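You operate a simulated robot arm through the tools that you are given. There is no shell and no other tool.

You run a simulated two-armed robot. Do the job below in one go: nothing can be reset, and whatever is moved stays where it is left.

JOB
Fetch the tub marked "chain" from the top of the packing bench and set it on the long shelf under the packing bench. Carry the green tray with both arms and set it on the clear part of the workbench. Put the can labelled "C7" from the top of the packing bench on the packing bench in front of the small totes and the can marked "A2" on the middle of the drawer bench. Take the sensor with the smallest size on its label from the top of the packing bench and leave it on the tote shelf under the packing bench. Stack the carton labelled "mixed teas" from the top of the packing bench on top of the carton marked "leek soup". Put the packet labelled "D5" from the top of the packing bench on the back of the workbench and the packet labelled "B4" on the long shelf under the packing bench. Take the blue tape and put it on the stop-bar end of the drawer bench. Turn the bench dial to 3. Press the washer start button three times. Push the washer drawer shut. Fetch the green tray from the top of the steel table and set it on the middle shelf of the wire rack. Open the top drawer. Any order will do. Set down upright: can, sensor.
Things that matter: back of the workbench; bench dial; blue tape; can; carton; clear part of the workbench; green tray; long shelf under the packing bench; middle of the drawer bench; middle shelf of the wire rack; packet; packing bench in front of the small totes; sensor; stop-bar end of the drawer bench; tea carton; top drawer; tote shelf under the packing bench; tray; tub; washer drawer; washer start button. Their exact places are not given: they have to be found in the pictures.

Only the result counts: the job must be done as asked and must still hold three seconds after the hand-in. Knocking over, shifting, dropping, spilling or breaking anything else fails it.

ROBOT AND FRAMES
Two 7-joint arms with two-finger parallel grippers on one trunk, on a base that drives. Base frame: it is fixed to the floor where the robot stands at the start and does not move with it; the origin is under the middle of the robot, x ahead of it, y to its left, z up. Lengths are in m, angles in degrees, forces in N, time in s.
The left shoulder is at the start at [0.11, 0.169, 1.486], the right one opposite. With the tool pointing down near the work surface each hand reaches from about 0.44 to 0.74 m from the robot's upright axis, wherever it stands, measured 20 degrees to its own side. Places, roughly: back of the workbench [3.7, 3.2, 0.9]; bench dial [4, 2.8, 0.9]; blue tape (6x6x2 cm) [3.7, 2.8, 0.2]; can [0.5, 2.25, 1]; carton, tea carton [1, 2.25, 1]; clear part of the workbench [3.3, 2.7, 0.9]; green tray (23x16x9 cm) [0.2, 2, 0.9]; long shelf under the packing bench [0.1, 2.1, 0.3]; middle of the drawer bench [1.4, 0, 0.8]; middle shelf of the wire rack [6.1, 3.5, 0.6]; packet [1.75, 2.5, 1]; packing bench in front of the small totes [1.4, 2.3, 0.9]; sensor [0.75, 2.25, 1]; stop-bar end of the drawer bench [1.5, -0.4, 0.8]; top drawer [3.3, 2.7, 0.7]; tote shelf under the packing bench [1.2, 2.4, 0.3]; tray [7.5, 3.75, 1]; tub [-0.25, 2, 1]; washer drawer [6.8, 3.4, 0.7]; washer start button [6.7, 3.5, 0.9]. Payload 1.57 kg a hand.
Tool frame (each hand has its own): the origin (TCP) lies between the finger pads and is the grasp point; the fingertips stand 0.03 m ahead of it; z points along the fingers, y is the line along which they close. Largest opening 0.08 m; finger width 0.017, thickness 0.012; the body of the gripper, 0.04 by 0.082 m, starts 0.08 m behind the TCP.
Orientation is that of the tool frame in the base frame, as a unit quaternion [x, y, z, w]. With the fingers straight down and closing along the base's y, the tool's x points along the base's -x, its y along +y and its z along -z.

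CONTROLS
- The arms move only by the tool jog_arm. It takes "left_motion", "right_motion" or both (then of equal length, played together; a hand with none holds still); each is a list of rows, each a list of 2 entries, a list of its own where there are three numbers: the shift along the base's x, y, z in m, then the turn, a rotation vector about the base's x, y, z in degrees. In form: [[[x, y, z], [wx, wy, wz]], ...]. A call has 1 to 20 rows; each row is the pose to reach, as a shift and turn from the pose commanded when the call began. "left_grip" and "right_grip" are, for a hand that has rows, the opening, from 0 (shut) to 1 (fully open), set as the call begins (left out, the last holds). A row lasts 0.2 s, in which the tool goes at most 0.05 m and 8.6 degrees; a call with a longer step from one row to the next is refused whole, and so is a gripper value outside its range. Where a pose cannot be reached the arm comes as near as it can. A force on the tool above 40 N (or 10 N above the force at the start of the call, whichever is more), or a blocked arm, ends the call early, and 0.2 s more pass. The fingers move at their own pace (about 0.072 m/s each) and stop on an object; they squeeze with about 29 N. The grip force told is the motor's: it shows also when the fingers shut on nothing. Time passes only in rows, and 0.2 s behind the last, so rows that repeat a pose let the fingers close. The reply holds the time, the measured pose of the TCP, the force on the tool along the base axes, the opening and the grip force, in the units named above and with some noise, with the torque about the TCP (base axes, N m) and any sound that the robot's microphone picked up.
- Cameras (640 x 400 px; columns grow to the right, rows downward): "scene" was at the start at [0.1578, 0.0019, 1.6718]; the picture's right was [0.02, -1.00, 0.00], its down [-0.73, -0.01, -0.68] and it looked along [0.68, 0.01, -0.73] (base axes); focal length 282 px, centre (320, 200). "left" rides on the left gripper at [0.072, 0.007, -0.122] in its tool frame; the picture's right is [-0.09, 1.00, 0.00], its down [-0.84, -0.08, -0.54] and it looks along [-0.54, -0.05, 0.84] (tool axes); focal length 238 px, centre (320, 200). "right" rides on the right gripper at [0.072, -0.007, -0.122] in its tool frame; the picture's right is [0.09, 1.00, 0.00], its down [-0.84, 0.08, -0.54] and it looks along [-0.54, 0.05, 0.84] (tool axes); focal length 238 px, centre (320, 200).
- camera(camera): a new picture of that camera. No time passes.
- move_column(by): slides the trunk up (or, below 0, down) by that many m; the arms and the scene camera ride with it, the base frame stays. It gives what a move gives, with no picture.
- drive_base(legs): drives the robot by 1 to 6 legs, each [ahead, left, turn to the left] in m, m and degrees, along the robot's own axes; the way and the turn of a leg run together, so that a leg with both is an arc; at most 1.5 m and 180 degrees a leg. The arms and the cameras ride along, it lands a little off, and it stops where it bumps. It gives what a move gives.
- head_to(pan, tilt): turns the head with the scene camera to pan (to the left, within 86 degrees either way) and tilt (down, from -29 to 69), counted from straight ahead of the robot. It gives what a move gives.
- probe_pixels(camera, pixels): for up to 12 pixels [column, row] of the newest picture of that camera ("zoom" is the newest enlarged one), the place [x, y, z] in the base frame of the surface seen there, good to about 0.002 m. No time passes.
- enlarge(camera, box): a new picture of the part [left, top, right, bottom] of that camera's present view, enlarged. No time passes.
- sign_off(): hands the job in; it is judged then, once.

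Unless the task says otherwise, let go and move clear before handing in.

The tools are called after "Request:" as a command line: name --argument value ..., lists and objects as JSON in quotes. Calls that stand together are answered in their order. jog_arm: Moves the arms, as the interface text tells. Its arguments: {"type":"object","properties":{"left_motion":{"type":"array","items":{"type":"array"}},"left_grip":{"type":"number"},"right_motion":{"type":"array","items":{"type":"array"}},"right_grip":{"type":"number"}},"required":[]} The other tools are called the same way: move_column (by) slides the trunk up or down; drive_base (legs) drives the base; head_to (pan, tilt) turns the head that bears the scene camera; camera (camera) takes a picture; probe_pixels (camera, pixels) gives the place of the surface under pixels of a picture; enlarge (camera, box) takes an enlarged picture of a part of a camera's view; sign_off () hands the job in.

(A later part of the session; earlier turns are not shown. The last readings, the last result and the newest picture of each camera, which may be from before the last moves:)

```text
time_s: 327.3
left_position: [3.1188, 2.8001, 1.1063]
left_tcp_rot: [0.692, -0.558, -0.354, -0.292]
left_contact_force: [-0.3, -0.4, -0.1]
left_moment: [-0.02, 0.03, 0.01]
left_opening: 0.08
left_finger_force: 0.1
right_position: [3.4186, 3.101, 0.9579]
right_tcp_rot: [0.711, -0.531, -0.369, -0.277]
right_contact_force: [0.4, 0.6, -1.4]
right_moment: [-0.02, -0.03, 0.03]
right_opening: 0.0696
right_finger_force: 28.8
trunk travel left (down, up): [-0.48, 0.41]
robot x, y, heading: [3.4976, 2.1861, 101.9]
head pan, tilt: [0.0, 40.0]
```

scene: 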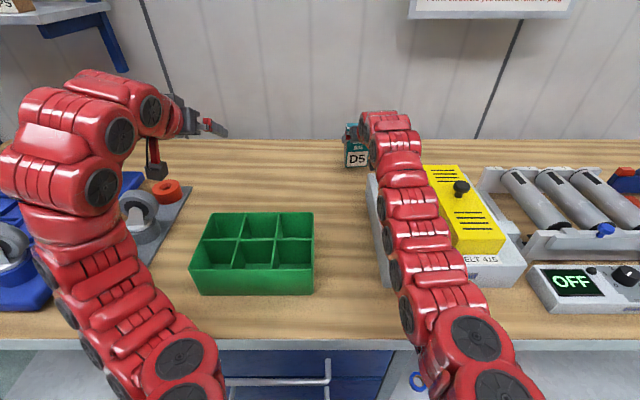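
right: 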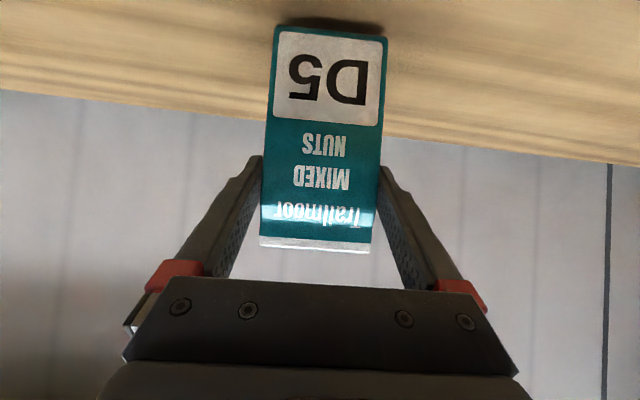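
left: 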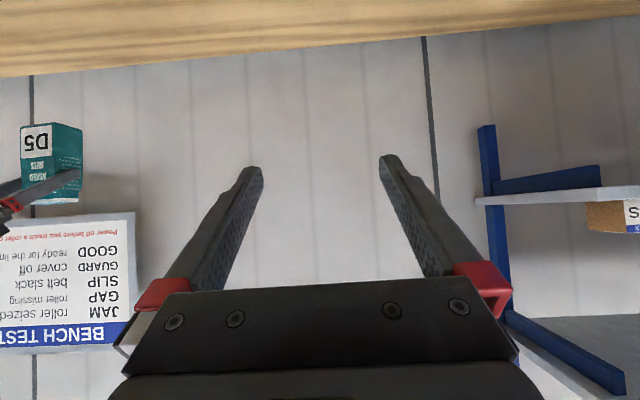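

Request:
jog_arm --right_motion '[[[0, 0, -0.002], [0, 0, 0]], [[0, 0, -0.004], [0, 0, 0]], [[0, 0, -0.004], [0, 0, 0]]]'

```text
time_s: 328.1
left_position: [3.1194, 2.7987, 1.1086]
left_tcp_rot: [0.692, -0.556, -0.355, -0.292]
left_contact_force: [-0.4, -0.1, -0.1]
left_moment: [0.0, 0.02, 0.0]
left_opening: 0.0799
left_finger_force: 0.1
right_position: [3.418, 3.1008, 0.9586]
right_tcp_rot: [0.71, -0.53, -0.37, -0.278]
right_contact_force: [-0.3, 3.4, 11.7]
right_moment: [0.23, 0.46, -0.1]
right_opening: 0.0696
right_finger_force: 29.0
trunk travel left (down, up): [-0.48, 0.41]
robot x, y, heading: [3.4964, 2.1872, 102.1]
head pan, tilt: [0.0, 40.0]
```

The packet now rests on the wood (12 N upward). I'll open and withdraw upward and back along the tool axis.

Request:
jog_arm --right_motion '[[[0, 0, 0.002], [0, 0, 0]], [[0, 0, 0.002], [0, 0, 0]], [[0, 0, 0.002], [0, 0, 0]]]' --right_grip 1

Request:
jog_arm --right_motion '[[[0.002, -0.01, 0.02], [0, 0, 0]], [[0.005, -0.025, 0.05], [0, 0, 0]], [[0.01, -0.045, 0.085], [0, 0, 0]], [[0.017, -0.075, 0.115], [0, 0, 0]], [[0.025, -0.11, 0.14], [0, 0, 0]], [[0.034, -0.15, 0.16], [0, 0, 0]]]'

Request:
camera --camera "right"

Request:
camera --camera "scene"

```text
time_s: 328.9
left_position: [3.1191, 2.7996, 1.1074]
left_tcp_rot: [0.692, -0.557, -0.354, -0.292]
left_contact_force: [-0.6, -0.1, 0.0]
left_moment: [0.0, -0.03, -0.01]
left_opening: 0.0798
left_finger_force: 0.0
right_position: [3.4176, 3.1008, 0.9566]
right_tcp_rot: [0.711, -0.531, -0.368, -0.276]
right_contact_force: [-0.1, -0.8, -0.4]
right_moment: [0.03, 0.0, 0.03]
right_opening: 0.08
right_finger_force: 0.0
trunk travel left (down, up): [-0.48, 0.41]
robot x, y, heading: [3.4946, 2.183, 101.9]
head pan, tilt: [0.0, 40.0]
```

```text
time_s: 330.3
left_position: [3.1221, 2.8, 1.1078]
left_tcp_rot: [0.692, -0.558, -0.356, -0.29]
left_contact_force: [-0.7, 0.1, -0.7]
left_moment: [-0.03, 0.03, 0.05]
left_opening: 0.0802
left_finger_force: 0.1
right_position: [3.4594, 2.9516, 1.1162]
right_tcp_rot: [0.71, -0.533, -0.369, -0.276]
right_contact_force: [0.2, 0.0, -0.5]
right_moment: [0.04, -0.01, -0.03]
right_opening: 0.0802
right_finger_force: 0.1
trunk travel left (down, up): [-0.48, 0.41]
robot x, y, heading: [3.4964, 2.1868, 102.3]
head pan, tilt: [0.0, 40.0]
```

```text
taken
```

right: 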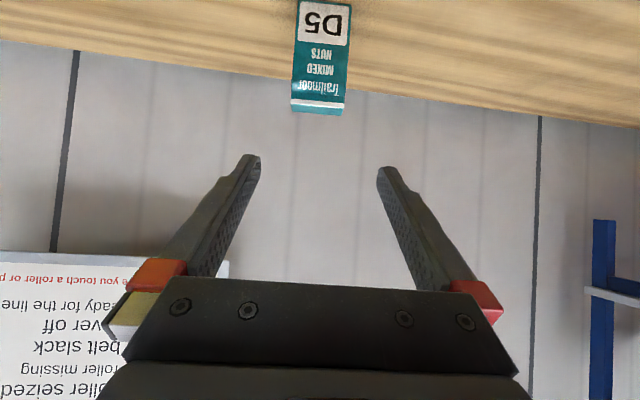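

```text
taken
```

scene: 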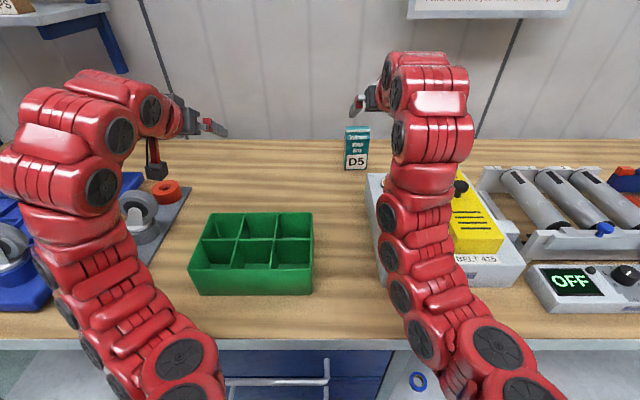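

D5 stands at the back of the workbench. I'll raise the column, back off, and take a closer look at the dial controller.

Request:
move_column --by 0.25

Request:
drive_base --legs '[[-0.4, 0, 0], [0, -0.38, 0], [0.2, 0, 0]]'

Request:
camera --camera "scene"

Request:
enlarge --camera "scene" --box '[300, 180, 480, 300]'

```text
time_s: 332.9
left_position: [3.119, 2.7997, 1.3566]
left_tcp_rot: [0.692, -0.557, -0.354, -0.292]
left_contact_force: [0.1, 0.1, 0.3]
left_moment: [0.0, 0.04, -0.04]
left_opening: 0.0799
left_finger_force: 0.1
right_position: [3.4542, 2.9523, 1.3665]
right_tcp_rot: [0.711, -0.531, -0.368, -0.277]
right_contact_force: [0.9, 0.2, -0.3]
right_moment: [0.0, -0.01, -0.01]
right_opening: 0.0799
right_finger_force: 0.0
trunk travel left (down, up): [-0.73, 0.16]
robot x, y, heading: [3.4948, 2.1815, 101.8]
head pan, tilt: [0.0, 40.0]
```

```text
time_s: 338.6
left_position: [3.5319, 2.6698, 1.3579]
left_tcp_rot: [0.693, -0.556, -0.355, -0.291]
left_contact_force: [0.2, 0.9, -0.4]
left_moment: [0.01, -0.01, -0.02]
left_opening: 0.0796
left_finger_force: 0.1
right_position: [3.8657, 2.8238, 1.3671]
right_tcp_rot: [0.713, -0.528, -0.37, -0.275]
right_contact_force: [0.7, 0.8, -0.3]
right_moment: [-0.02, 0.02, 0.01]
right_opening: 0.0804
right_finger_force: 0.0
trunk travel left (down, up): [-0.73, 0.16]
robot x, y, heading: [3.9123, 2.0559, 102.4]
head pan, tilt: [0.0, 40.0]
```

```text
taken
```

scene: 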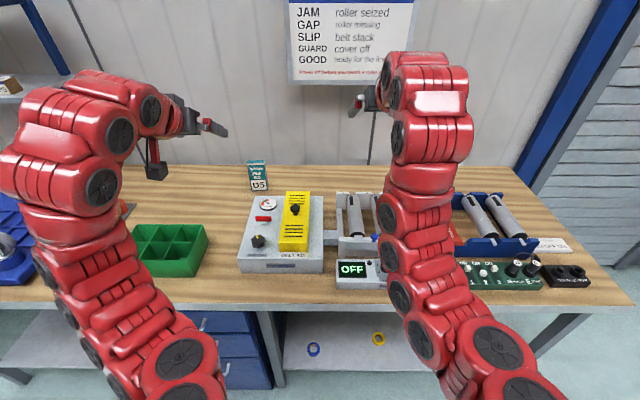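

```text
3.33 times, centred on (390, 240) of scene
```

zoom: 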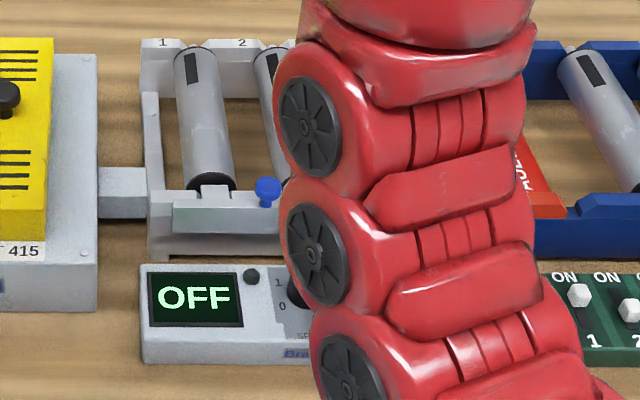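

The right arm hides the controller; I'll swing it 0.22 m to the right for a clear view.

Request:
jog_arm --right_motion '[[[0.04, 0.005, -0.02], [0, 0, 0]], [[0.08, 0.005, -0.04], [0, 0, 0]], [[0.12, 0, -0.06], [0, 0, 0]], [[0.16, -0.01, -0.08], [0, 0, 0]], [[0.2, -0.02, -0.1], [0, 0, 0]], [[0.24, -0.03, -0.12], [0, 0, 0]]]'

Request:
enlarge --camera "scene" --box '[320, 230, 480, 330]'

Request:
camera --camera "right"

```text
time_s: 340.0
left_position: [3.533, 2.6705, 1.3576]
left_tcp_rot: [0.694, -0.554, -0.356, -0.29]
left_contact_force: [0.1, 0.0, -0.6]
left_moment: [0.01, 0.04, 0.01]
left_opening: 0.08
left_finger_force: 0.2
right_position: [4.1057, 2.7949, 1.2448]
right_tcp_rot: [0.712, -0.528, -0.371, -0.276]
right_contact_force: [-0.4, -0.8, 0.9]
right_moment: [0.01, 0.03, 0.0]
right_opening: 0.0799
right_finger_force: 0.2
trunk travel left (down, up): [-0.73, 0.16]
robot x, y, heading: [3.9114, 2.0577, 102.3]
head pan, tilt: [0.0, 40.0]
```

```text
4.00 times, centred on (400, 280) of scene
```

zoom: 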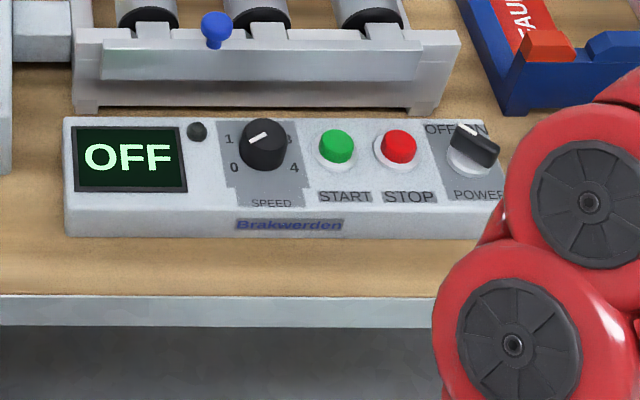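

```text
taken
```

right: 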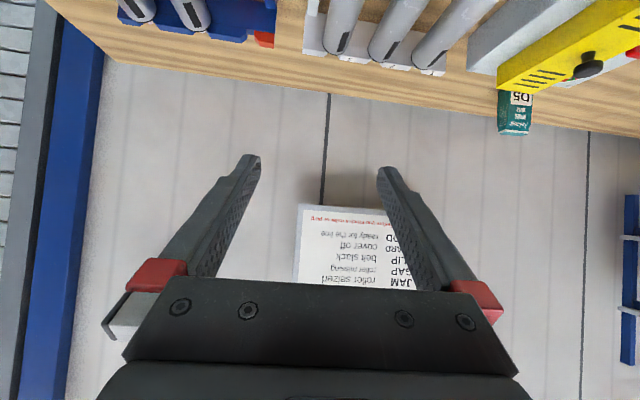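

The speed dial has marks 0–4, but I need a view from above. I'll bring the right hand straight down over it at z≈1.10 and use its camera.

Request:
jog_arm --right_motion '[[[-0.02, -0.004, -0.01], [-6.7, -1.5, -0.6]], [[-0.04, -0.008, -0.02], [-13.4, -2.9, -1.2]], [[-0.06, -0.012, -0.035], [-20.1, -4.4, -1.9]], [[-0.08, -0.016, -0.055], [-26.9, -5.9, -2.5]], [[-0.1, -0.02, -0.075], [-33.6, -7.3, -3.1]], [[-0.12, -0.024, -0.1], [-40.3, -8.8, -3.7]], [[-0.14, -0.028, -0.12], [-47, -10.2, -4.3]], [[-0.159, -0.0324, -0.145], [-53.7, -11.7, -5]], [[-0.159, -0.0324, -0.145], [-53.7, -11.7, -5]]]'

Request:
camera --camera "right"

Request:
camera --camera "scene"

```text
time_s: 342.0
left_position: [3.5325, 2.6705, 1.3573]
left_tcp_rot: [0.693, -0.555, -0.355, -0.291]
left_contact_force: [-0.2, -0.4, 0.8]
left_moment: [-0.02, 0.0, -0.01]
left_opening: 0.0797
left_finger_force: 0.0
right_position: [3.9488, 2.7614, 1.0996]
right_tcp_rot: [0.771, -0.637, -0.008, 0.011]
right_contact_force: [0.5, -0.5, 0.2]
right_moment: [0.02, 0.02, -0.02]
right_opening: 0.08
right_finger_force: 0.0
right hand out of reach, approached as far as the arm can: row 1, 2, 3, 4, 5
trunk travel left (down, up): [-0.73, 0.16]
robot x, y, heading: [3.915, 2.0627, 102.5]
head pan, tilt: [0.0, 40.0]
```

```text
taken
```

right: 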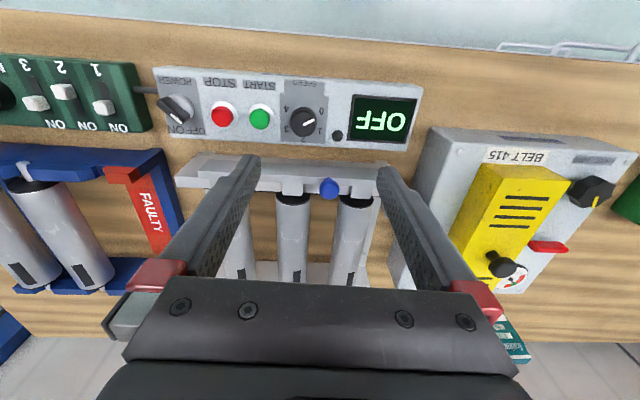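

```text
taken
```

scene: 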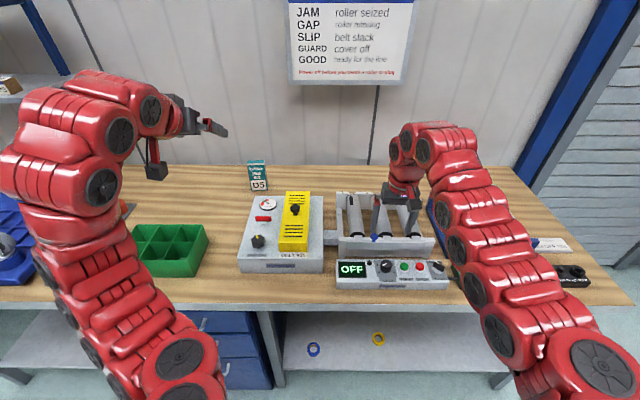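

Request:
enlarge --camera "right" --box '[270, 90, 350, 150]'

Request:
probe_pixels --camera "zoom" --pixels '[[270, 250], [200, 240], [340, 240], [270, 200], [270, 300], [220, 100], [400, 100], [160, 300], [400, 320]]'

```text
6.67 times, centred on (310, 120) of right
```

zoom: 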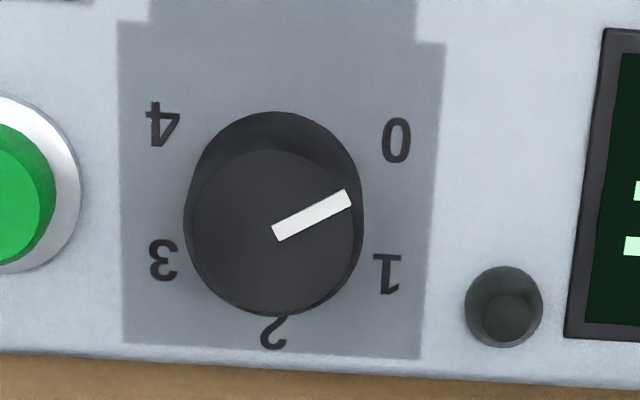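

```text
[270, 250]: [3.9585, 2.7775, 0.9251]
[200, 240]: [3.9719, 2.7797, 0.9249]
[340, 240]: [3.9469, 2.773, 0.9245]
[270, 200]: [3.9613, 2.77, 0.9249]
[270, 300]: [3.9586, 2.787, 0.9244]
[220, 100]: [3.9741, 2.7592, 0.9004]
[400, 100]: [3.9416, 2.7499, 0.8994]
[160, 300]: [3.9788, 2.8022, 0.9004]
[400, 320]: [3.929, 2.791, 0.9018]
```

Seen upside down, the pointer aims at 0, and 3 lies 180° clockwise from it. I'll turn it in two 90° bites: first I'll align the hand over the knob centre (3.959, 2.775), rotated 45° counter-clockwise.

Request:
jog_arm --right_motion '[[[0.002, 0.002, -0.015], [0.1, -0.3, 7.5]], [[0.004, 0.005, -0.03], [0.2, -0.5, 15]], [[0.006, 0.008, -0.045], [0.3, -0.8, 22.5]], [[0.008, 0.01, -0.06], [0.35, -1.1, 30]], [[0.01, 0.013, -0.08], [0.4, -1.3, 37.5]], [[0.0104, 0.0134, -0.1], [0.4, -1.5, 45]], [[0.0104, 0.0134, -0.1], [0.4, -1.5, 45]]]' --right_grip 0.56

Request:
camera --camera "right"

```text
time_s: 343.6
left_position: [3.5319, 2.6716, 1.356]
left_tcp_rot: [0.694, -0.555, -0.355, -0.29]
left_contact_force: [1.0, 0.0, 0.6]
left_moment: [0.0, 0.03, 0.0]
left_opening: 0.0802
left_finger_force: 0.1
right_position: [3.956, 2.7768, 1.0021]
right_tcp_rot: [0.956, -0.295, 0.005, 0.001]
right_contact_force: [1.0, -0.3, 0.6]
right_moment: [0.0, -0.01, 0.0]
right_opening: 0.0449
right_finger_force: 0.1
trunk travel left (down, up): [-0.73, 0.16]
robot x, y, heading: [3.9162, 2.0593, 102.4]
head pan, tilt: [0.0, 40.0]
```

```text
taken
```

right: 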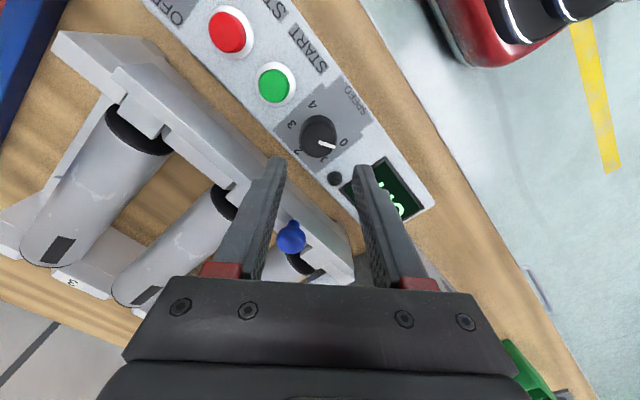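

I'll probe the knob from this closer view to refine its centre.

Request:
enlarge --camera "right" --box '[280, 105, 360, 165]'

Request:
probe_pixels --camera "zoom" --pixels '[[310, 250], [200, 250], [430, 250], [310, 150], [310, 340], [250, 190], [390, 300]]'

```text
6.67 times, centred on (320, 135) of right
```

zoom: 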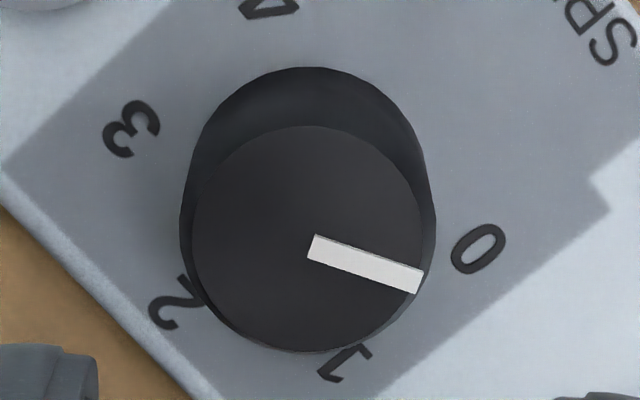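

```text
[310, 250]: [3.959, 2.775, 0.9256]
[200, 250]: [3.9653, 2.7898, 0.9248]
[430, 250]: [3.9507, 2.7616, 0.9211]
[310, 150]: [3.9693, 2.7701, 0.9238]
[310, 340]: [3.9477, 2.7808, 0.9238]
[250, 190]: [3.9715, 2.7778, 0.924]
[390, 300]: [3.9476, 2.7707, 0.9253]
```

Knob centre refined to (3.960, 2.7744). I'll lower to z=0.94 around it and close.

Request:
jog_arm --right_motion '[[[0.004, -0.0024, -0.02], [0, 0, 0]], [[0.004, -0.0024, -0.04], [0, 0, 0]], [[0.004, -0.0024, -0.055], [0, 0, 0]], [[0.004, -0.0024, -0.062], [0, 0, 0]], [[0.004, -0.0024, -0.062], [0, 0, 0]]]'

Request:
camera --camera "right"

```text
time_s: 344.8
left_position: [3.5311, 2.6692, 1.3565]
left_tcp_rot: [0.694, -0.555, -0.355, -0.29]
left_contact_force: [-0.3, 0.6, 0.4]
left_moment: [0.03, -0.01, 0.03]
left_opening: 0.0798
left_finger_force: 0.1
right_position: [3.9609, 2.774, 0.9386]
right_tcp_rot: [0.956, -0.294, 0.003, 0.002]
right_contact_force: [0.0, 0.1, 0.3]
right_moment: [0.0, 0.0, 0.02]
right_opening: 0.0447
right_finger_force: 0.0
trunk travel left (down, up): [-0.73, 0.16]
robot x, y, heading: [3.9134, 2.0567, 102.5]
head pan, tilt: [0.0, 40.0]
```

```text
taken
```

right: 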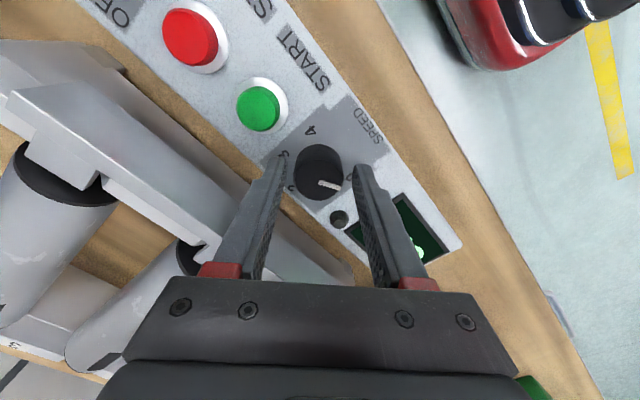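

The fingers straddle the knob. I'll close and turn 90° clockwise.

Request:
jog_arm --right_motion '[[[0, 0, 0], [0, 0, 0]], [[0, 0, 0], [0, 0, 0]], [[0, 0, 0], [0, 0, 0]]]' --right_grip 0

Request:
jog_arm --right_motion '[[[0, 0, 0], [0, 0, -7.5]], [[0, 0, 0], [0, 0, -15]], [[0, 0, 0], [0, 0, -22.5]], [[0, 0, 0], [0, 0, -30]], [[0, 0, 0], [0, 0, -37.5]], [[0, 0, 0], [0, 0, -45]], [[0, 0, 0], [0, 0, -52.5]], [[0, 0, 0], [0, 0, -60]], [[0, 0, 0], [0, 0, -67.5]], [[0, 0, 0], [0, 0, -75]], [[0, 0, 0], [0, 0, -82.5]], [[0, 0, 0], [0, 0, -90]], [[0, 0, 0], [0, 0, -90]]]'

Request:
camera --camera "right"

```text
time_s: 345.6
left_position: [3.5315, 2.6711, 1.3567]
left_tcp_rot: [0.694, -0.555, -0.355, -0.291]
left_contact_force: [0.4, -0.5, -0.6]
left_moment: [-0.02, 0.0, 0.03]
left_opening: 0.08
left_finger_force: 0.1
right_position: [3.9622, 2.7746, 0.9391]
right_tcp_rot: [0.956, -0.295, 0.004, 0.001]
right_contact_force: [2.3, 3.4, 3.2]
right_moment: [0.11, -0.12, -0.06]
right_opening: 0.0325
right_finger_force: 40.6
trunk travel left (down, up): [-0.73, 0.16]
robot x, y, heading: [3.9135, 2.0567, 102.6]
head pan, tilt: [0.0, 40.0]
```

```text
time_s: 348.4
left_position: [3.5305, 2.6697, 1.3556]
left_tcp_rot: [0.694, -0.556, -0.354, -0.291]
left_contact_force: [0.1, -0.2, -0.1]
left_moment: [0.04, 0.02, -0.01]
left_opening: 0.08
left_finger_force: 0.1
right_position: [3.9602, 2.7732, 0.9399]
right_tcp_rot: [-0.467, 0.884, -0.001, -0.004]
right_contact_force: [-6.8, 7.9, 7.9]
right_moment: [-0.34, 0.94, 0.01]
right_opening: 0.0319
right_finger_force: 41.0
trunk travel left (down, up): [-0.73, 0.16]
robot x, y, heading: [3.9121, 2.0573, 102.6]
head pan, tilt: [0.0, 40.0]
```

```text
taken
```

right: 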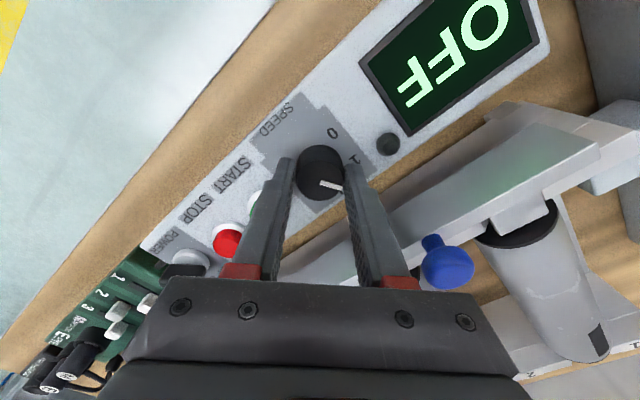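

The knob turned with the hand. I'll let go, rise, rotate back 90°, and check the pointer.

Request:
jog_arm --right_motion '[[[0, 0, 0], [0, 0, 0]], [[0, 0, 0], [0, 0, 0]], [[0, 0, 0.02], [0, 0, 0]], [[0, 0, 0.05], [0, 0, 0]], [[0, 0, 0.05], [0, 0, 0]]]' --right_grip 0.56

Request:
jog_arm --right_motion '[[[0, 0, 0], [0, 0, 8]], [[0, 0, 0], [0, 0, 16]], [[0, 0, 0], [0, 0, 24]], [[0, 0, 0], [0, 0, 32]], [[0, 0, 0], [0, 0, 40]], [[0, 0, 0], [0, 0, 48]], [[0, 0, 0], [0, 0, 56]], [[0, 0, 0], [0, 0, 64]], [[0, 0, 0], [0, 0, 72]], [[0, 0, 0], [0, 0, 80]], [[0, 0, 0], [0, 0, 88]], [[0, 0, 0], [0, 0, 90]]]'

Request:
enlarge --camera "right" --box '[270, 105, 370, 185]'

```text
time_s: 349.6
left_position: [3.5288, 2.6699, 1.3557]
left_tcp_rot: [0.694, -0.555, -0.354, -0.291]
left_contact_force: [-0.1, -0.3, 0.4]
left_moment: [0.0, -0.01, 0.01]
left_opening: 0.0799
left_finger_force: 0.0
right_position: [3.9601, 2.7742, 0.9891]
right_tcp_rot: [-0.466, 0.885, -0.002, -0.004]
right_contact_force: [-0.1, -0.1, -0.8]
right_moment: [-0.02, 0.04, -0.01]
right_opening: 0.0446
right_finger_force: 0.1
trunk travel left (down, up): [-0.73, 0.16]
robot x, y, heading: [3.9106, 2.0564, 102.3]
head pan, tilt: [0.0, 40.0]
```

```text
time_s: 352.2
left_position: [3.5306, 2.67, 1.3582]
left_tcp_rot: [0.694, -0.555, -0.355, -0.29]
left_contact_force: [0.2, -0.5, -0.7]
left_moment: [-0.04, 0.04, 0.0]
left_opening: 0.0802
left_finger_force: 0.1
right_position: [3.9608, 2.7737, 0.9891]
right_tcp_rot: [0.956, -0.294, 0.004, 0.002]
right_contact_force: [0.3, 0.4, -0.7]
right_moment: [0.02, 0.0, 0.02]
right_opening: 0.0446
right_finger_force: 0.0
trunk travel left (down, up): [-0.73, 0.16]
robot x, y, heading: [3.9137, 2.0595, 102.6]
head pan, tilt: [0.0, 40.0]
```

```text
5.00 times, centred on (320, 145) of right
```

zoom: 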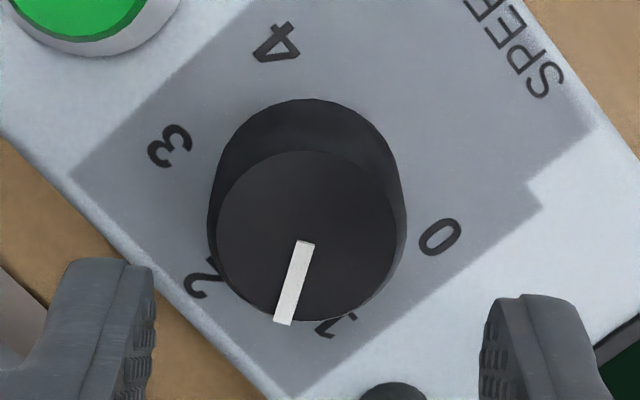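

The pointer is now midway between 1 and 2 (turned 87°). Mark 3 lies about 92° further clockwise. I'll re-grip and turn 95° to allow for the small slip.

Request:
jog_arm --right_motion '[[[0, 0, -0.02], [0, 0, 0]], [[0, 0, -0.04], [0, 0, 0]], [[0, 0, -0.05], [0, 0, 0]], [[0, 0, -0.05], [0, 0, 0]]]'

Request:
jog_arm --right_motion '[[[0, 0, 0], [0, 0, 0]], [[0, 0, 0], [0, 0, 0]], [[0, 0, 0], [0, 0, 0]], [[0, 0, 0], [0, 0, -8]], [[0, 0, 0], [0, 0, -16]], [[0, 0, 0], [0, 0, -24]], [[0, 0, 0], [0, 0, -32]], [[0, 0, 0], [0, 0, -40]], [[0, 0, 0], [0, 0, -48]], [[0, 0, 0], [0, 0, -56]], [[0, 0, 0], [0, 0, -64]], [[0, 0, 0], [0, 0, -72]], [[0, 0, 0], [0, 0, -80]], [[0, 0, 0], [0, 0, -88]], [[0, 0, 0], [0, 0, -95]], [[0, 0, 0], [0, 0, -95]], [[0, 0, 0], [0, 0, -95]]]' --right_grip 0

Request:
jog_arm --right_motion '[[[0, 0, 0], [0, 0, 0]], [[0, 0, 0], [0, 0, 0]], [[0, 0, 0.02], [0, 0, 0]], [[0, 0, 0.05], [0, 0, 0]], [[0, 0, 0.06], [0, 0, 0]]]' --right_grip 0.56

Request:
enlarge --camera "right" --box '[270, 105, 370, 185]'

```text
time_s: 353.2
left_position: [3.5315, 2.6696, 1.3566]
left_tcp_rot: [0.693, -0.556, -0.354, -0.291]
left_contact_force: [-0.1, 1.4, 0.3]
left_moment: [0.01, 0.01, 0.01]
left_opening: 0.0802
left_finger_force: 0.1
right_position: [3.9623, 2.7741, 0.9388]
right_tcp_rot: [0.956, -0.294, 0.004, 0.002]
right_contact_force: [0.3, -0.2, -0.2]
right_moment: [0.07, 0.0, -0.03]
right_opening: 0.0447
right_finger_force: 0.0
trunk travel left (down, up): [-0.73, 0.16]
robot x, y, heading: [3.9182, 2.0582, 102.4]
head pan, tilt: [0.0, 40.0]
```

```text
time_s: 356.8
left_position: [3.5306, 2.67, 1.3568]
left_tcp_rot: [0.694, -0.555, -0.354, -0.291]
left_contact_force: [-0.6, 0.9, 0.0]
left_moment: [0.0, 0.0, 0.01]
left_opening: 0.0799
left_finger_force: 0.1
right_position: [3.9589, 2.7732, 0.9392]
right_tcp_rot: [-0.429, 0.903, -0.001, -0.004]
right_contact_force: [-5.6, 12.2, 7.7]
right_moment: [0.08, 0.48, 0.03]
right_opening: 0.0319
right_finger_force: 40.6
trunk travel left (down, up): [-0.73, 0.16]
robot x, y, heading: [3.9133, 2.0572, 102.3]
head pan, tilt: [0.0, 40.0]
```

```text
time_s: 358.0
left_position: [3.5345, 2.6729, 1.3578]
left_tcp_rot: [0.693, -0.556, -0.356, -0.29]
left_contact_force: [-0.2, 0.2, 0.5]
left_moment: [0.01, 0.05, 0.02]
left_opening: 0.08
left_finger_force: 0.1
right_position: [3.9654, 2.7733, 0.9987]
right_tcp_rot: [-0.427, 0.904, -0.002, -0.005]
right_contact_force: [0.6, 0.3, 0.9]
right_moment: [0.0, 0.06, 0.01]
right_opening: 0.0446
right_finger_force: 0.1
trunk travel left (down, up): [-0.73, 0.16]
robot x, y, heading: [3.9159, 2.0605, 102.2]
head pan, tilt: [0.0, 40.0]
```

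```text
5.00 times, centred on (320, 145) of right
```

zoom: 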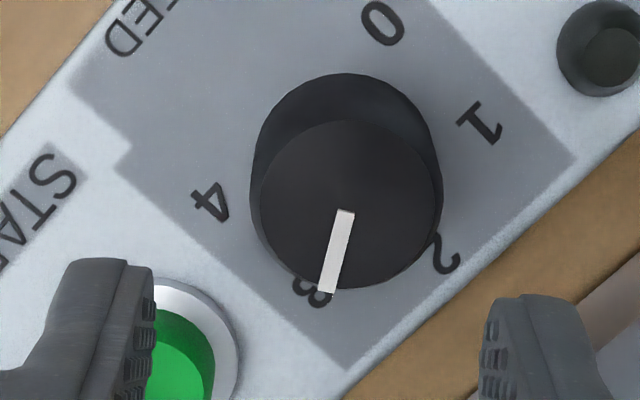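

The pointer now aims at 3. I'll raise the hand, turn it back, back off and look to the right toward the washer.

Request:
jog_arm --right_motion '[[[0, 0, 0.03], [0, 0, 8]], [[0, 0, 0.06], [0, 0, 16]], [[0, 0, 0.09], [0, 0, 24]], [[0, 0, 0.1], [0, 0, 32]], [[0, 0, 0.1], [0, 0, 40]], [[0, 0, 0.1], [0, 0, 48]]]' --right_grip 1

Request:
drive_base --legs '[[-0.35, 0, 0]]'

Request:
head_to --pan -60 --tilt 18

Request:
camera --camera "scene"

```text
time_s: 359.4
left_position: [3.5307, 2.6698, 1.3567]
left_tcp_rot: [0.694, -0.555, -0.355, -0.291]
left_contact_force: [0.3, 0.7, -0.1]
left_moment: [-0.03, 0.03, 0.01]
left_opening: 0.0797
left_finger_force: 0.1
right_position: [3.9604, 2.7731, 1.0993]
right_tcp_rot: [0.76, -0.65, 0.003, 0.003]
right_contact_force: [-1.0, -0.8, -0.5]
right_moment: [-0.05, 0.03, -0.01]
right_opening: 0.0802
right_finger_force: 0.0
trunk travel left (down, up): [-0.73, 0.16]
robot x, y, heading: [3.9133, 2.0595, 102.4]
head pan, tilt: [0.0, 40.0]
```

```text
time_s: 361.7
left_position: [3.6061, 2.3301, 1.3564]
left_tcp_rot: [0.694, -0.555, -0.355, -0.291]
left_contact_force: [-0.2, -0.4, 0.8]
left_moment: [-0.01, 0.0, -0.03]
left_opening: 0.08
left_finger_force: 0.1
right_position: [4.0338, 2.4335, 1.0985]
right_tcp_rot: [0.759, -0.651, 0.003, 0.002]
right_contact_force: [0.3, 0.0, 0.5]
right_moment: [0.02, 0.03, -0.02]
right_opening: 0.0799
right_finger_force: 0.1
trunk travel left (down, up): [-0.73, 0.16]
robot x, y, heading: [3.9933, 1.7201, 102.7]
head pan, tilt: [0.0, 40.0]
```

```text
time_s: 363.0
left_position: [3.6059, 2.3303, 1.3564]
left_tcp_rot: [0.695, -0.555, -0.355, -0.29]
left_contact_force: [-0.4, -0.1, 0.3]
left_moment: [-0.03, 0.02, 0.02]
left_opening: 0.0799
left_finger_force: 0.0
right_position: [4.0344, 2.4333, 1.0997]
right_tcp_rot: [0.76, -0.65, 0.003, 0.004]
right_contact_force: [0.1, 0.3, 0.2]
right_moment: [0.0, 0.0, 0.01]
right_opening: 0.0804
right_finger_force: 0.1
trunk travel left (down, up): [-0.73, 0.16]
robot x, y, heading: [3.9874, 1.7189, 102.6]
head pan, tilt: [-60.0, 18.0]
```

```text
taken
```

scene: 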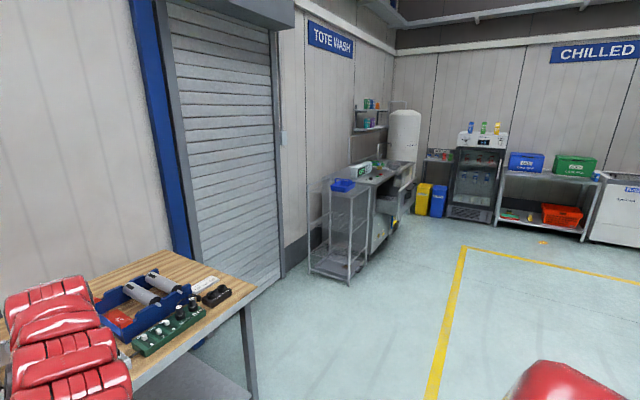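

The way is clear. I'll drive sideways along the wall toward the rack and washer.

Request:
drive_base --legs '[[0, -1.4, 0], [0, -1.2, 0]]'

Request:
head_to --pan 0 --tilt 25

Request:
camera --camera "scene"

Request:
head_to --pan -40 --tilt 25

Request:
camera --camera "scene"

```text
time_s: 375.4
left_position: [6.1287, 2.8551, 1.3563]
left_tcp_rot: [0.686, -0.564, -0.351, -0.295]
left_contact_force: [-0.2, -0.2, -0.3]
left_moment: [0.03, 0.01, 0.03]
left_opening: 0.08
left_finger_force: 0.0
right_position: [6.5608, 2.9456, 1.0995]
right_tcp_rot: [0.75, -0.661, 0.004, 0.003]
right_contact_force: [-0.2, 0.0, 0.3]
right_moment: [0.03, -0.02, 0.03]
right_opening: 0.0799
right_finger_force: 0.0
trunk travel left (down, up): [-0.73, 0.16]
robot x, y, heading: [6.496, 2.2345, 100.7]
head pan, tilt: [-60.0, 18.0]
```

```text
time_s: 376.7
left_position: [6.1285, 2.8557, 1.3569]
left_tcp_rot: [0.686, -0.565, -0.351, -0.296]
left_contact_force: [-0.4, 0.8, -1.8]
left_moment: [0.0, 0.02, 0.0]
left_opening: 0.08
left_finger_force: 0.2
right_position: [6.5619, 2.9465, 1.099]
right_tcp_rot: [0.75, -0.661, 0.002, 0.003]
right_contact_force: [-0.1, -0.2, -0.1]
right_moment: [-0.03, -0.01, 0.06]
right_opening: 0.08
right_finger_force: 0.1
trunk travel left (down, up): [-0.73, 0.16]
robot x, y, heading: [6.4944, 2.2312, 100.8]
head pan, tilt: [0.0, 25.0]
```

```text
taken
```

scene: 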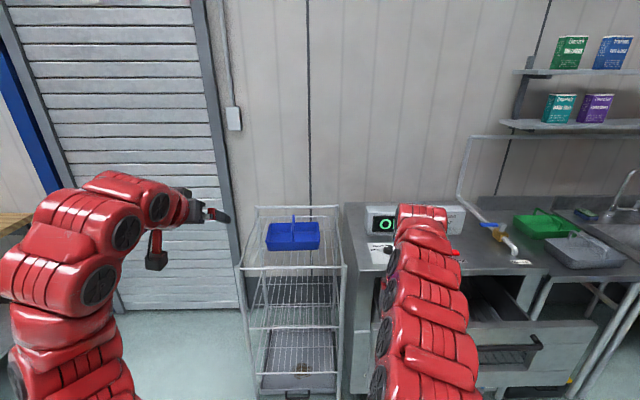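

```text
time_s: 377.8
left_position: [6.1291, 2.8541, 1.3572]
left_tcp_rot: [0.686, -0.564, -0.351, -0.296]
left_contact_force: [0.6, 0.3, 0.3]
left_moment: [-0.01, -0.06, -0.05]
left_opening: 0.08
left_finger_force: 0.1
right_position: [6.5593, 2.9453, 1.0999]
right_tcp_rot: [0.75, -0.662, 0.003, 0.003]
right_contact_force: [-0.4, 0.0, 0.2]
right_moment: [-0.01, 0.04, 0.0]
right_opening: 0.08
right_finger_force: 0.1
trunk travel left (down, up): [-0.73, 0.16]
robot x, y, heading: [6.4968, 2.2347, 100.6]
head pan, tilt: [-40.0, 25.0]
```

```text
taken
```

scene: 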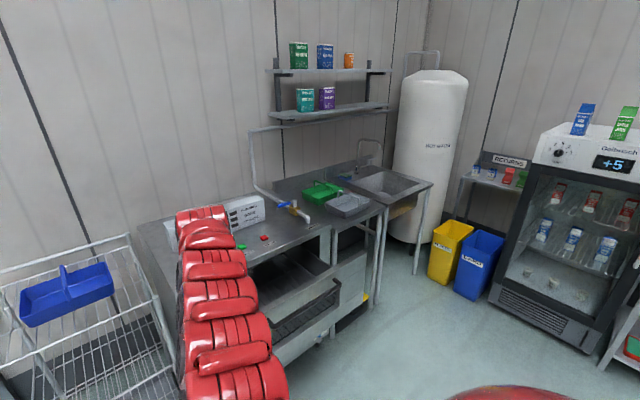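

The washer with its open drawer is at (290,320) and the green tray on the steel table at (322,192). I'll move further right for a clear look.

Request:
drive_base --legs '[[0, 0, 1.6], [0, -0.75, 0]]'

Request:
head_to --pan 10 --tilt 30

Request:
camera --camera "scene"

Request:
enlarge --camera "scene" --box '[160, 130, 480, 330]'

```text
time_s: 382.3
left_position: [6.8522, 3.0104, 1.3568]
left_tcp_rot: [0.695, -0.554, -0.355, -0.289]
left_contact_force: [-0.6, -0.2, 0.5]
left_moment: [0.06, 0.0, -0.02]
left_opening: 0.0801
left_finger_force: 0.1
right_position: [7.2814, 3.1121, 1.0994]
right_tcp_rot: [0.761, -0.649, 0.003, 0.003]
right_contact_force: [-0.3, 0.1, 0.2]
right_moment: [0.0, -0.01, 0.01]
right_opening: 0.08
right_finger_force: 0.1
trunk travel left (down, up): [-0.73, 0.16]
robot x, y, heading: [7.2386, 2.3982, 102.6]
head pan, tilt: [-40.0, 25.0]
```

```text
time_s: 383.4
left_position: [6.8527, 3.0097, 1.3574]
left_tcp_rot: [0.695, -0.553, -0.356, -0.29]
left_contact_force: [0.4, -0.1, -0.1]
left_moment: [0.04, 0.01, -0.04]
left_opening: 0.0802
left_finger_force: 0.1
right_position: [7.2825, 3.113, 1.0995]
right_tcp_rot: [0.761, -0.649, 0.002, 0.004]
right_contact_force: [-0.2, 1.0, -1.1]
right_moment: [0.03, 0.0, -0.02]
right_opening: 0.08
right_finger_force: 0.1
trunk travel left (down, up): [-0.73, 0.16]
robot x, y, heading: [7.2354, 2.3982, 102.6]
head pan, tilt: [10.0, 30.0]
```

```text
taken
```

scene: 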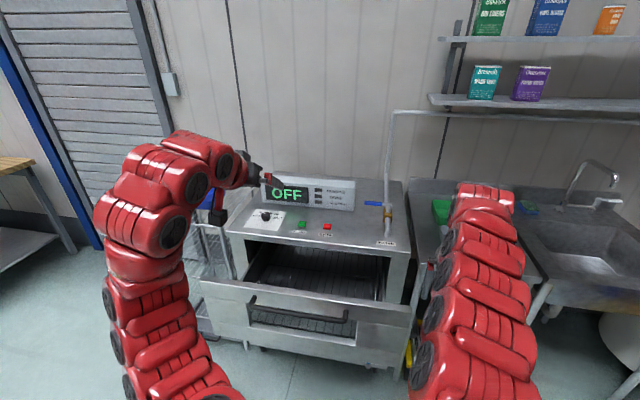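

```text
2.00 times, centred on (320, 230) of scene
```

zoom: 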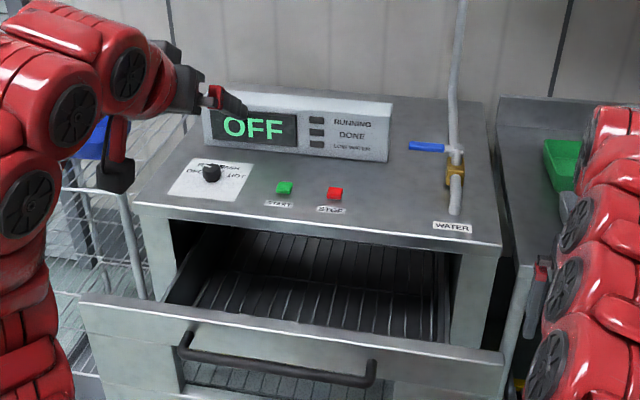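

The washer panel is clear: START (green) at zoom (284,188), STOP (red) at (335,193), with the drawer pulled out below. I'll probe these.

Request:
probe_pixels --camera "zoom" --pixels '[[284, 186], [284, 192], [335, 191], [312, 192], [280, 240], [140, 205], [500, 245], [280, 372], [150, 315], [450, 360], [290, 325], [300, 285]]'

Request:
probe_pixels --camera "zoom" --pixels '[[90, 300], [500, 360], [200, 345], [370, 375], [284, 210], [265, 188], [300, 188], [300, 115], [455, 190], [212, 173], [240, 195], [400, 120]]'

```text
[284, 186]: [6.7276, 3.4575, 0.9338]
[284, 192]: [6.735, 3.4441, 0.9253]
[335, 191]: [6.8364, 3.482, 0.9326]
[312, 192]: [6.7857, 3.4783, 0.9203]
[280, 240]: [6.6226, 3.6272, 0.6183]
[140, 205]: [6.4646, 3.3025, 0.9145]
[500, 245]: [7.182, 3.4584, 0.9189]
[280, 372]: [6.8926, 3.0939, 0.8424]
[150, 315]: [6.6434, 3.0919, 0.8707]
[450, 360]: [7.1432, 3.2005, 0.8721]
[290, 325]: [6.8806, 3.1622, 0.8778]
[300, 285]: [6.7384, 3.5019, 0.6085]
```

```text
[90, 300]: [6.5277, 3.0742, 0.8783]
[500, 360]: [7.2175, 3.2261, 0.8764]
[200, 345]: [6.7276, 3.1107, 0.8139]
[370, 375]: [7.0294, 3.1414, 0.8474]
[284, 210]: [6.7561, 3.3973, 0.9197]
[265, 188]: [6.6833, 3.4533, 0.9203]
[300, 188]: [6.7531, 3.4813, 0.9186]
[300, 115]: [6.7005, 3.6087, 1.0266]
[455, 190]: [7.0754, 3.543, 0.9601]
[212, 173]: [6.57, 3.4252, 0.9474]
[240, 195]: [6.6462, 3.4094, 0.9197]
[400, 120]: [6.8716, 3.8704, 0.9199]
```

The drawer front is at n≈1.605 and should go to ≈1.85. I'll step back-left a little and set the right hand, closed and tilted forward, in front of its solid right part.

Request:
drive_base --legs '[[0, 0.18, 0], [0.13, 0, 0]]'

Request:
jog_arm --right_motion '[[[0, 0, 0.02], [7.3, 1.6, 0]], [[0, 0, 0.04], [14.6, 3.2, 0]], [[0, 0, 0.05], [22, 4.8, 0]], [[0, 0, 0.05], [29.3, 6.4, 0]], [[0, 0, 0.05], [36.6, 8, 0]], [[0, 0, 0.05], [44, 9.6, 0]], [[0, 0, 0.05], [51.3, 11.2, 0]], [[0, 0, 0.05], [58.6, 12.8, 0]]]' --right_grip 0

Request:
camera --camera "scene"

```text
time_s: 385.9
left_position: [6.6466, 3.0962, 1.3578]
left_tcp_rot: [0.693, -0.555, -0.356, -0.291]
left_contact_force: [0.5, -0.5, -0.8]
left_moment: [0.01, 0.01, 0.03]
left_opening: 0.0798
left_finger_force: 0.0
right_position: [7.0774, 3.1991, 1.1005]
right_tcp_rot: [0.759, -0.651, 0.002, 0.002]
right_contact_force: [-0.4, -0.8, -0.5]
right_moment: [0.02, -0.02, 0.0]
right_opening: 0.0799
right_finger_force: 0.0
trunk travel left (down, up): [-0.73, 0.16]
robot x, y, heading: [7.0281, 2.4875, 102.5]
head pan, tilt: [10.0, 30.0]
```

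```text
time_s: 387.7
left_position: [6.6452, 3.0954, 1.357]
left_tcp_rot: [0.694, -0.555, -0.355, -0.29]
left_contact_force: [0.0, 0.1, 0.1]
left_moment: [-0.03, -0.02, -0.02]
left_opening: 0.0799
left_finger_force: 0.0
right_position: [7.0758, 3.1971, 1.1488]
right_tcp_rot: [0.66, -0.564, -0.397, -0.298]
right_contact_force: [-0.6, -0.4, -0.4]
right_moment: [0.0, -0.01, -0.01]
right_opening: 0.0
right_finger_force: 21.5
right hand out of reach, approached as far as the arm can: row 2, 3, 4
trunk travel left (down, up): [-0.73, 0.16]
robot x, y, heading: [7.0298, 2.4859, 102.5]
head pan, tilt: [10.0, 30.0]
```

```text
taken
```

scene: 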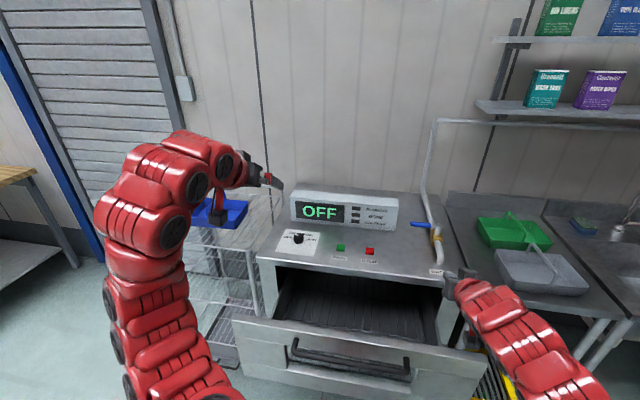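

Right hand is tilted and closed. I'll pull it back in front of the drawer face, then lower the column.

Request:
jog_arm --right_motion '[[[0.015, -0.03, 0], [0, 0, 0]], [[0.03, -0.06, -0.01], [0, 0, 0]], [[0.045, -0.095, -0.02], [0, 0, 0]]]'

Request:
move_column --by -0.25

Request:
camera --camera "scene"

Request:
camera --camera "right"

```text
time_s: 388.5
left_position: [6.6478, 3.0981, 1.357]
left_tcp_rot: [0.694, -0.555, -0.355, -0.29]
left_contact_force: [0.8, -0.5, 0.1]
left_moment: [0.01, 0.01, 0.06]
left_opening: 0.0798
left_finger_force: 0.0
right_position: [7.0917, 3.168, 1.1483]
right_tcp_rot: [0.659, -0.565, -0.397, -0.299]
right_contact_force: [0.3, -0.8, -0.4]
right_moment: [0.03, 0.02, 0.01]
right_opening: 0.0001
right_finger_force: 21.3
right hand out of reach, approached as far as the arm can: row 2, 3
trunk travel left (down, up): [-0.73, 0.16]
robot x, y, heading: [7.0278, 2.4855, 102.7]
head pan, tilt: [10.0, 30.0]
```

```text
time_s: 391.1
left_position: [6.647, 3.0964, 1.1068]
left_tcp_rot: [0.694, -0.555, -0.354, -0.291]
left_contact_force: [-0.1, 0.4, 0.5]
left_moment: [-0.03, 0.04, 0.01]
left_opening: 0.0801
left_finger_force: 0.0
right_position: [7.0923, 3.1678, 0.9012]
right_tcp_rot: [0.658, -0.564, -0.398, -0.3]
right_contact_force: [0.9, 4.0, 11.9]
right_moment: [0.39, 0.04, -0.08]
right_opening: 0.0002
right_finger_force: 21.4
trunk travel left (down, up): [-0.48, 0.41]
robot x, y, heading: [7.0262, 2.4853, 102.4]
head pan, tilt: [10.0, 30.0]
```

```text
taken
```

scene: 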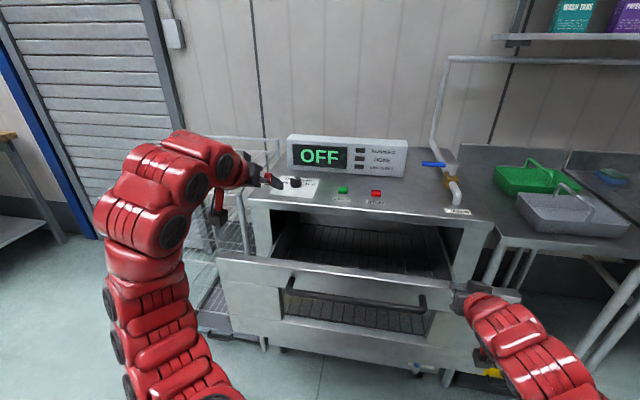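

```text
taken
```

right: 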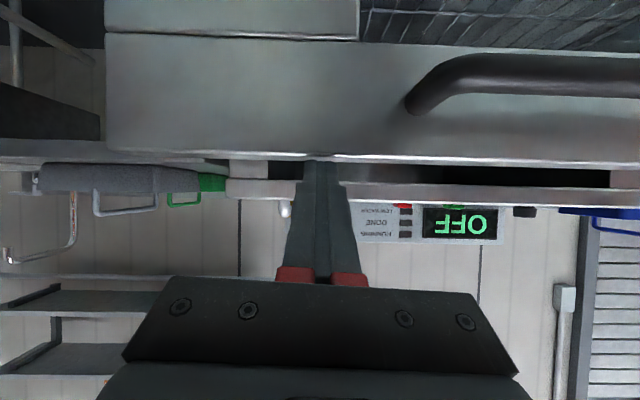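

The fingertips are resting on the panel's top edge (12 N). I'll lift, back the base off 10 cm, and then lower in front of the panel.

Request:
jog_arm --right_motion '[[[0, 0, 0.02], [0, 0, 0]], [[0, 0, 0.04], [0, 0, 0]]]'

Request:
drive_base --legs '[[-0.1, 0, 0]]'

Request:
jog_arm --right_motion '[[[0.01, 0.002, -0.03], [0, 0, 0]], [[0.02, 0.004, -0.06], [0, 0, 0]], [[0.02, 0.004, -0.09], [0, 0, 0]], [[0.02, 0.004, -0.1], [0, 0, 0]]]'

Request:
camera --camera "right"

```text
time_s: 391.6
left_position: [6.6477, 3.0989, 1.1067]
left_tcp_rot: [0.693, -0.556, -0.354, -0.291]
left_contact_force: [0.4, 0.1, -0.7]
left_moment: [0.02, 0.01, -0.06]
left_opening: 0.0797
left_finger_force: 0.0
right_position: [7.093, 3.1671, 0.9366]
right_tcp_rot: [0.66, -0.566, -0.395, -0.298]
right_contact_force: [-0.4, -0.5, 0.2]
right_moment: [-0.03, -0.02, -0.05]
right_opening: 0.0002
right_finger_force: 21.3
trunk travel left (down, up): [-0.48, 0.41]
robot x, y, heading: [7.0299, 2.4878, 102.6]
head pan, tilt: [10.0, 30.0]
```

```text
time_s: 392.8
left_position: [6.6705, 2.9977, 1.1077]
left_tcp_rot: [0.694, -0.555, -0.355, -0.291]
left_contact_force: [-0.2, -1.0, 0.3]
left_moment: [-0.01, 0.02, 0.01]
left_opening: 0.0798
left_finger_force: 0.0
right_position: [7.1169, 3.0681, 0.938]
right_tcp_rot: [0.659, -0.565, -0.396, -0.299]
right_contact_force: [0.1, -0.5, 1.4]
right_moment: [-0.01, -0.01, -0.05]
right_opening: 0.0001
right_finger_force: 21.3
trunk travel left (down, up): [-0.48, 0.41]
robot x, y, heading: [7.0491, 2.3886, 102.4]
head pan, tilt: [10.0, 30.0]
```

```text
time_s: 393.8
left_position: [6.6684, 2.9991, 1.1061]
left_tcp_rot: [0.693, -0.556, -0.354, -0.291]
left_contact_force: [-0.2, -0.3, -0.3]
left_moment: [0.03, -0.02, 0.03]
left_opening: 0.0802
left_finger_force: 0.0
right_position: [7.1357, 3.0735, 0.8382]
right_tcp_rot: [0.659, -0.565, -0.396, -0.299]
right_contact_force: [-0.4, 0.4, 0.2]
right_moment: [-0.01, 0.03, 0.05]
right_opening: 0.0
right_finger_force: 20.9
trunk travel left (down, up): [-0.48, 0.41]
robot x, y, heading: [7.0491, 2.3868, 102.3]
head pan, tilt: [10.0, 30.0]
```

```text
taken
```

right: 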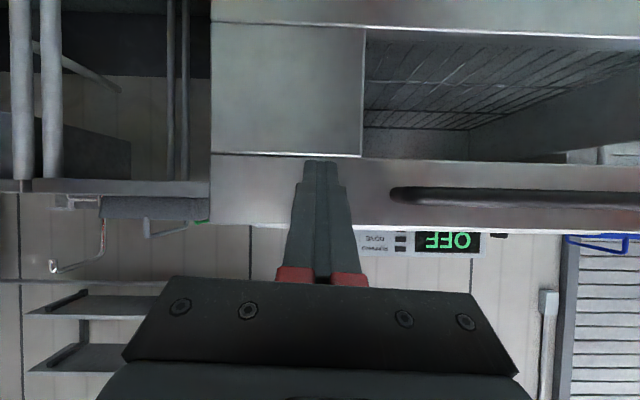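

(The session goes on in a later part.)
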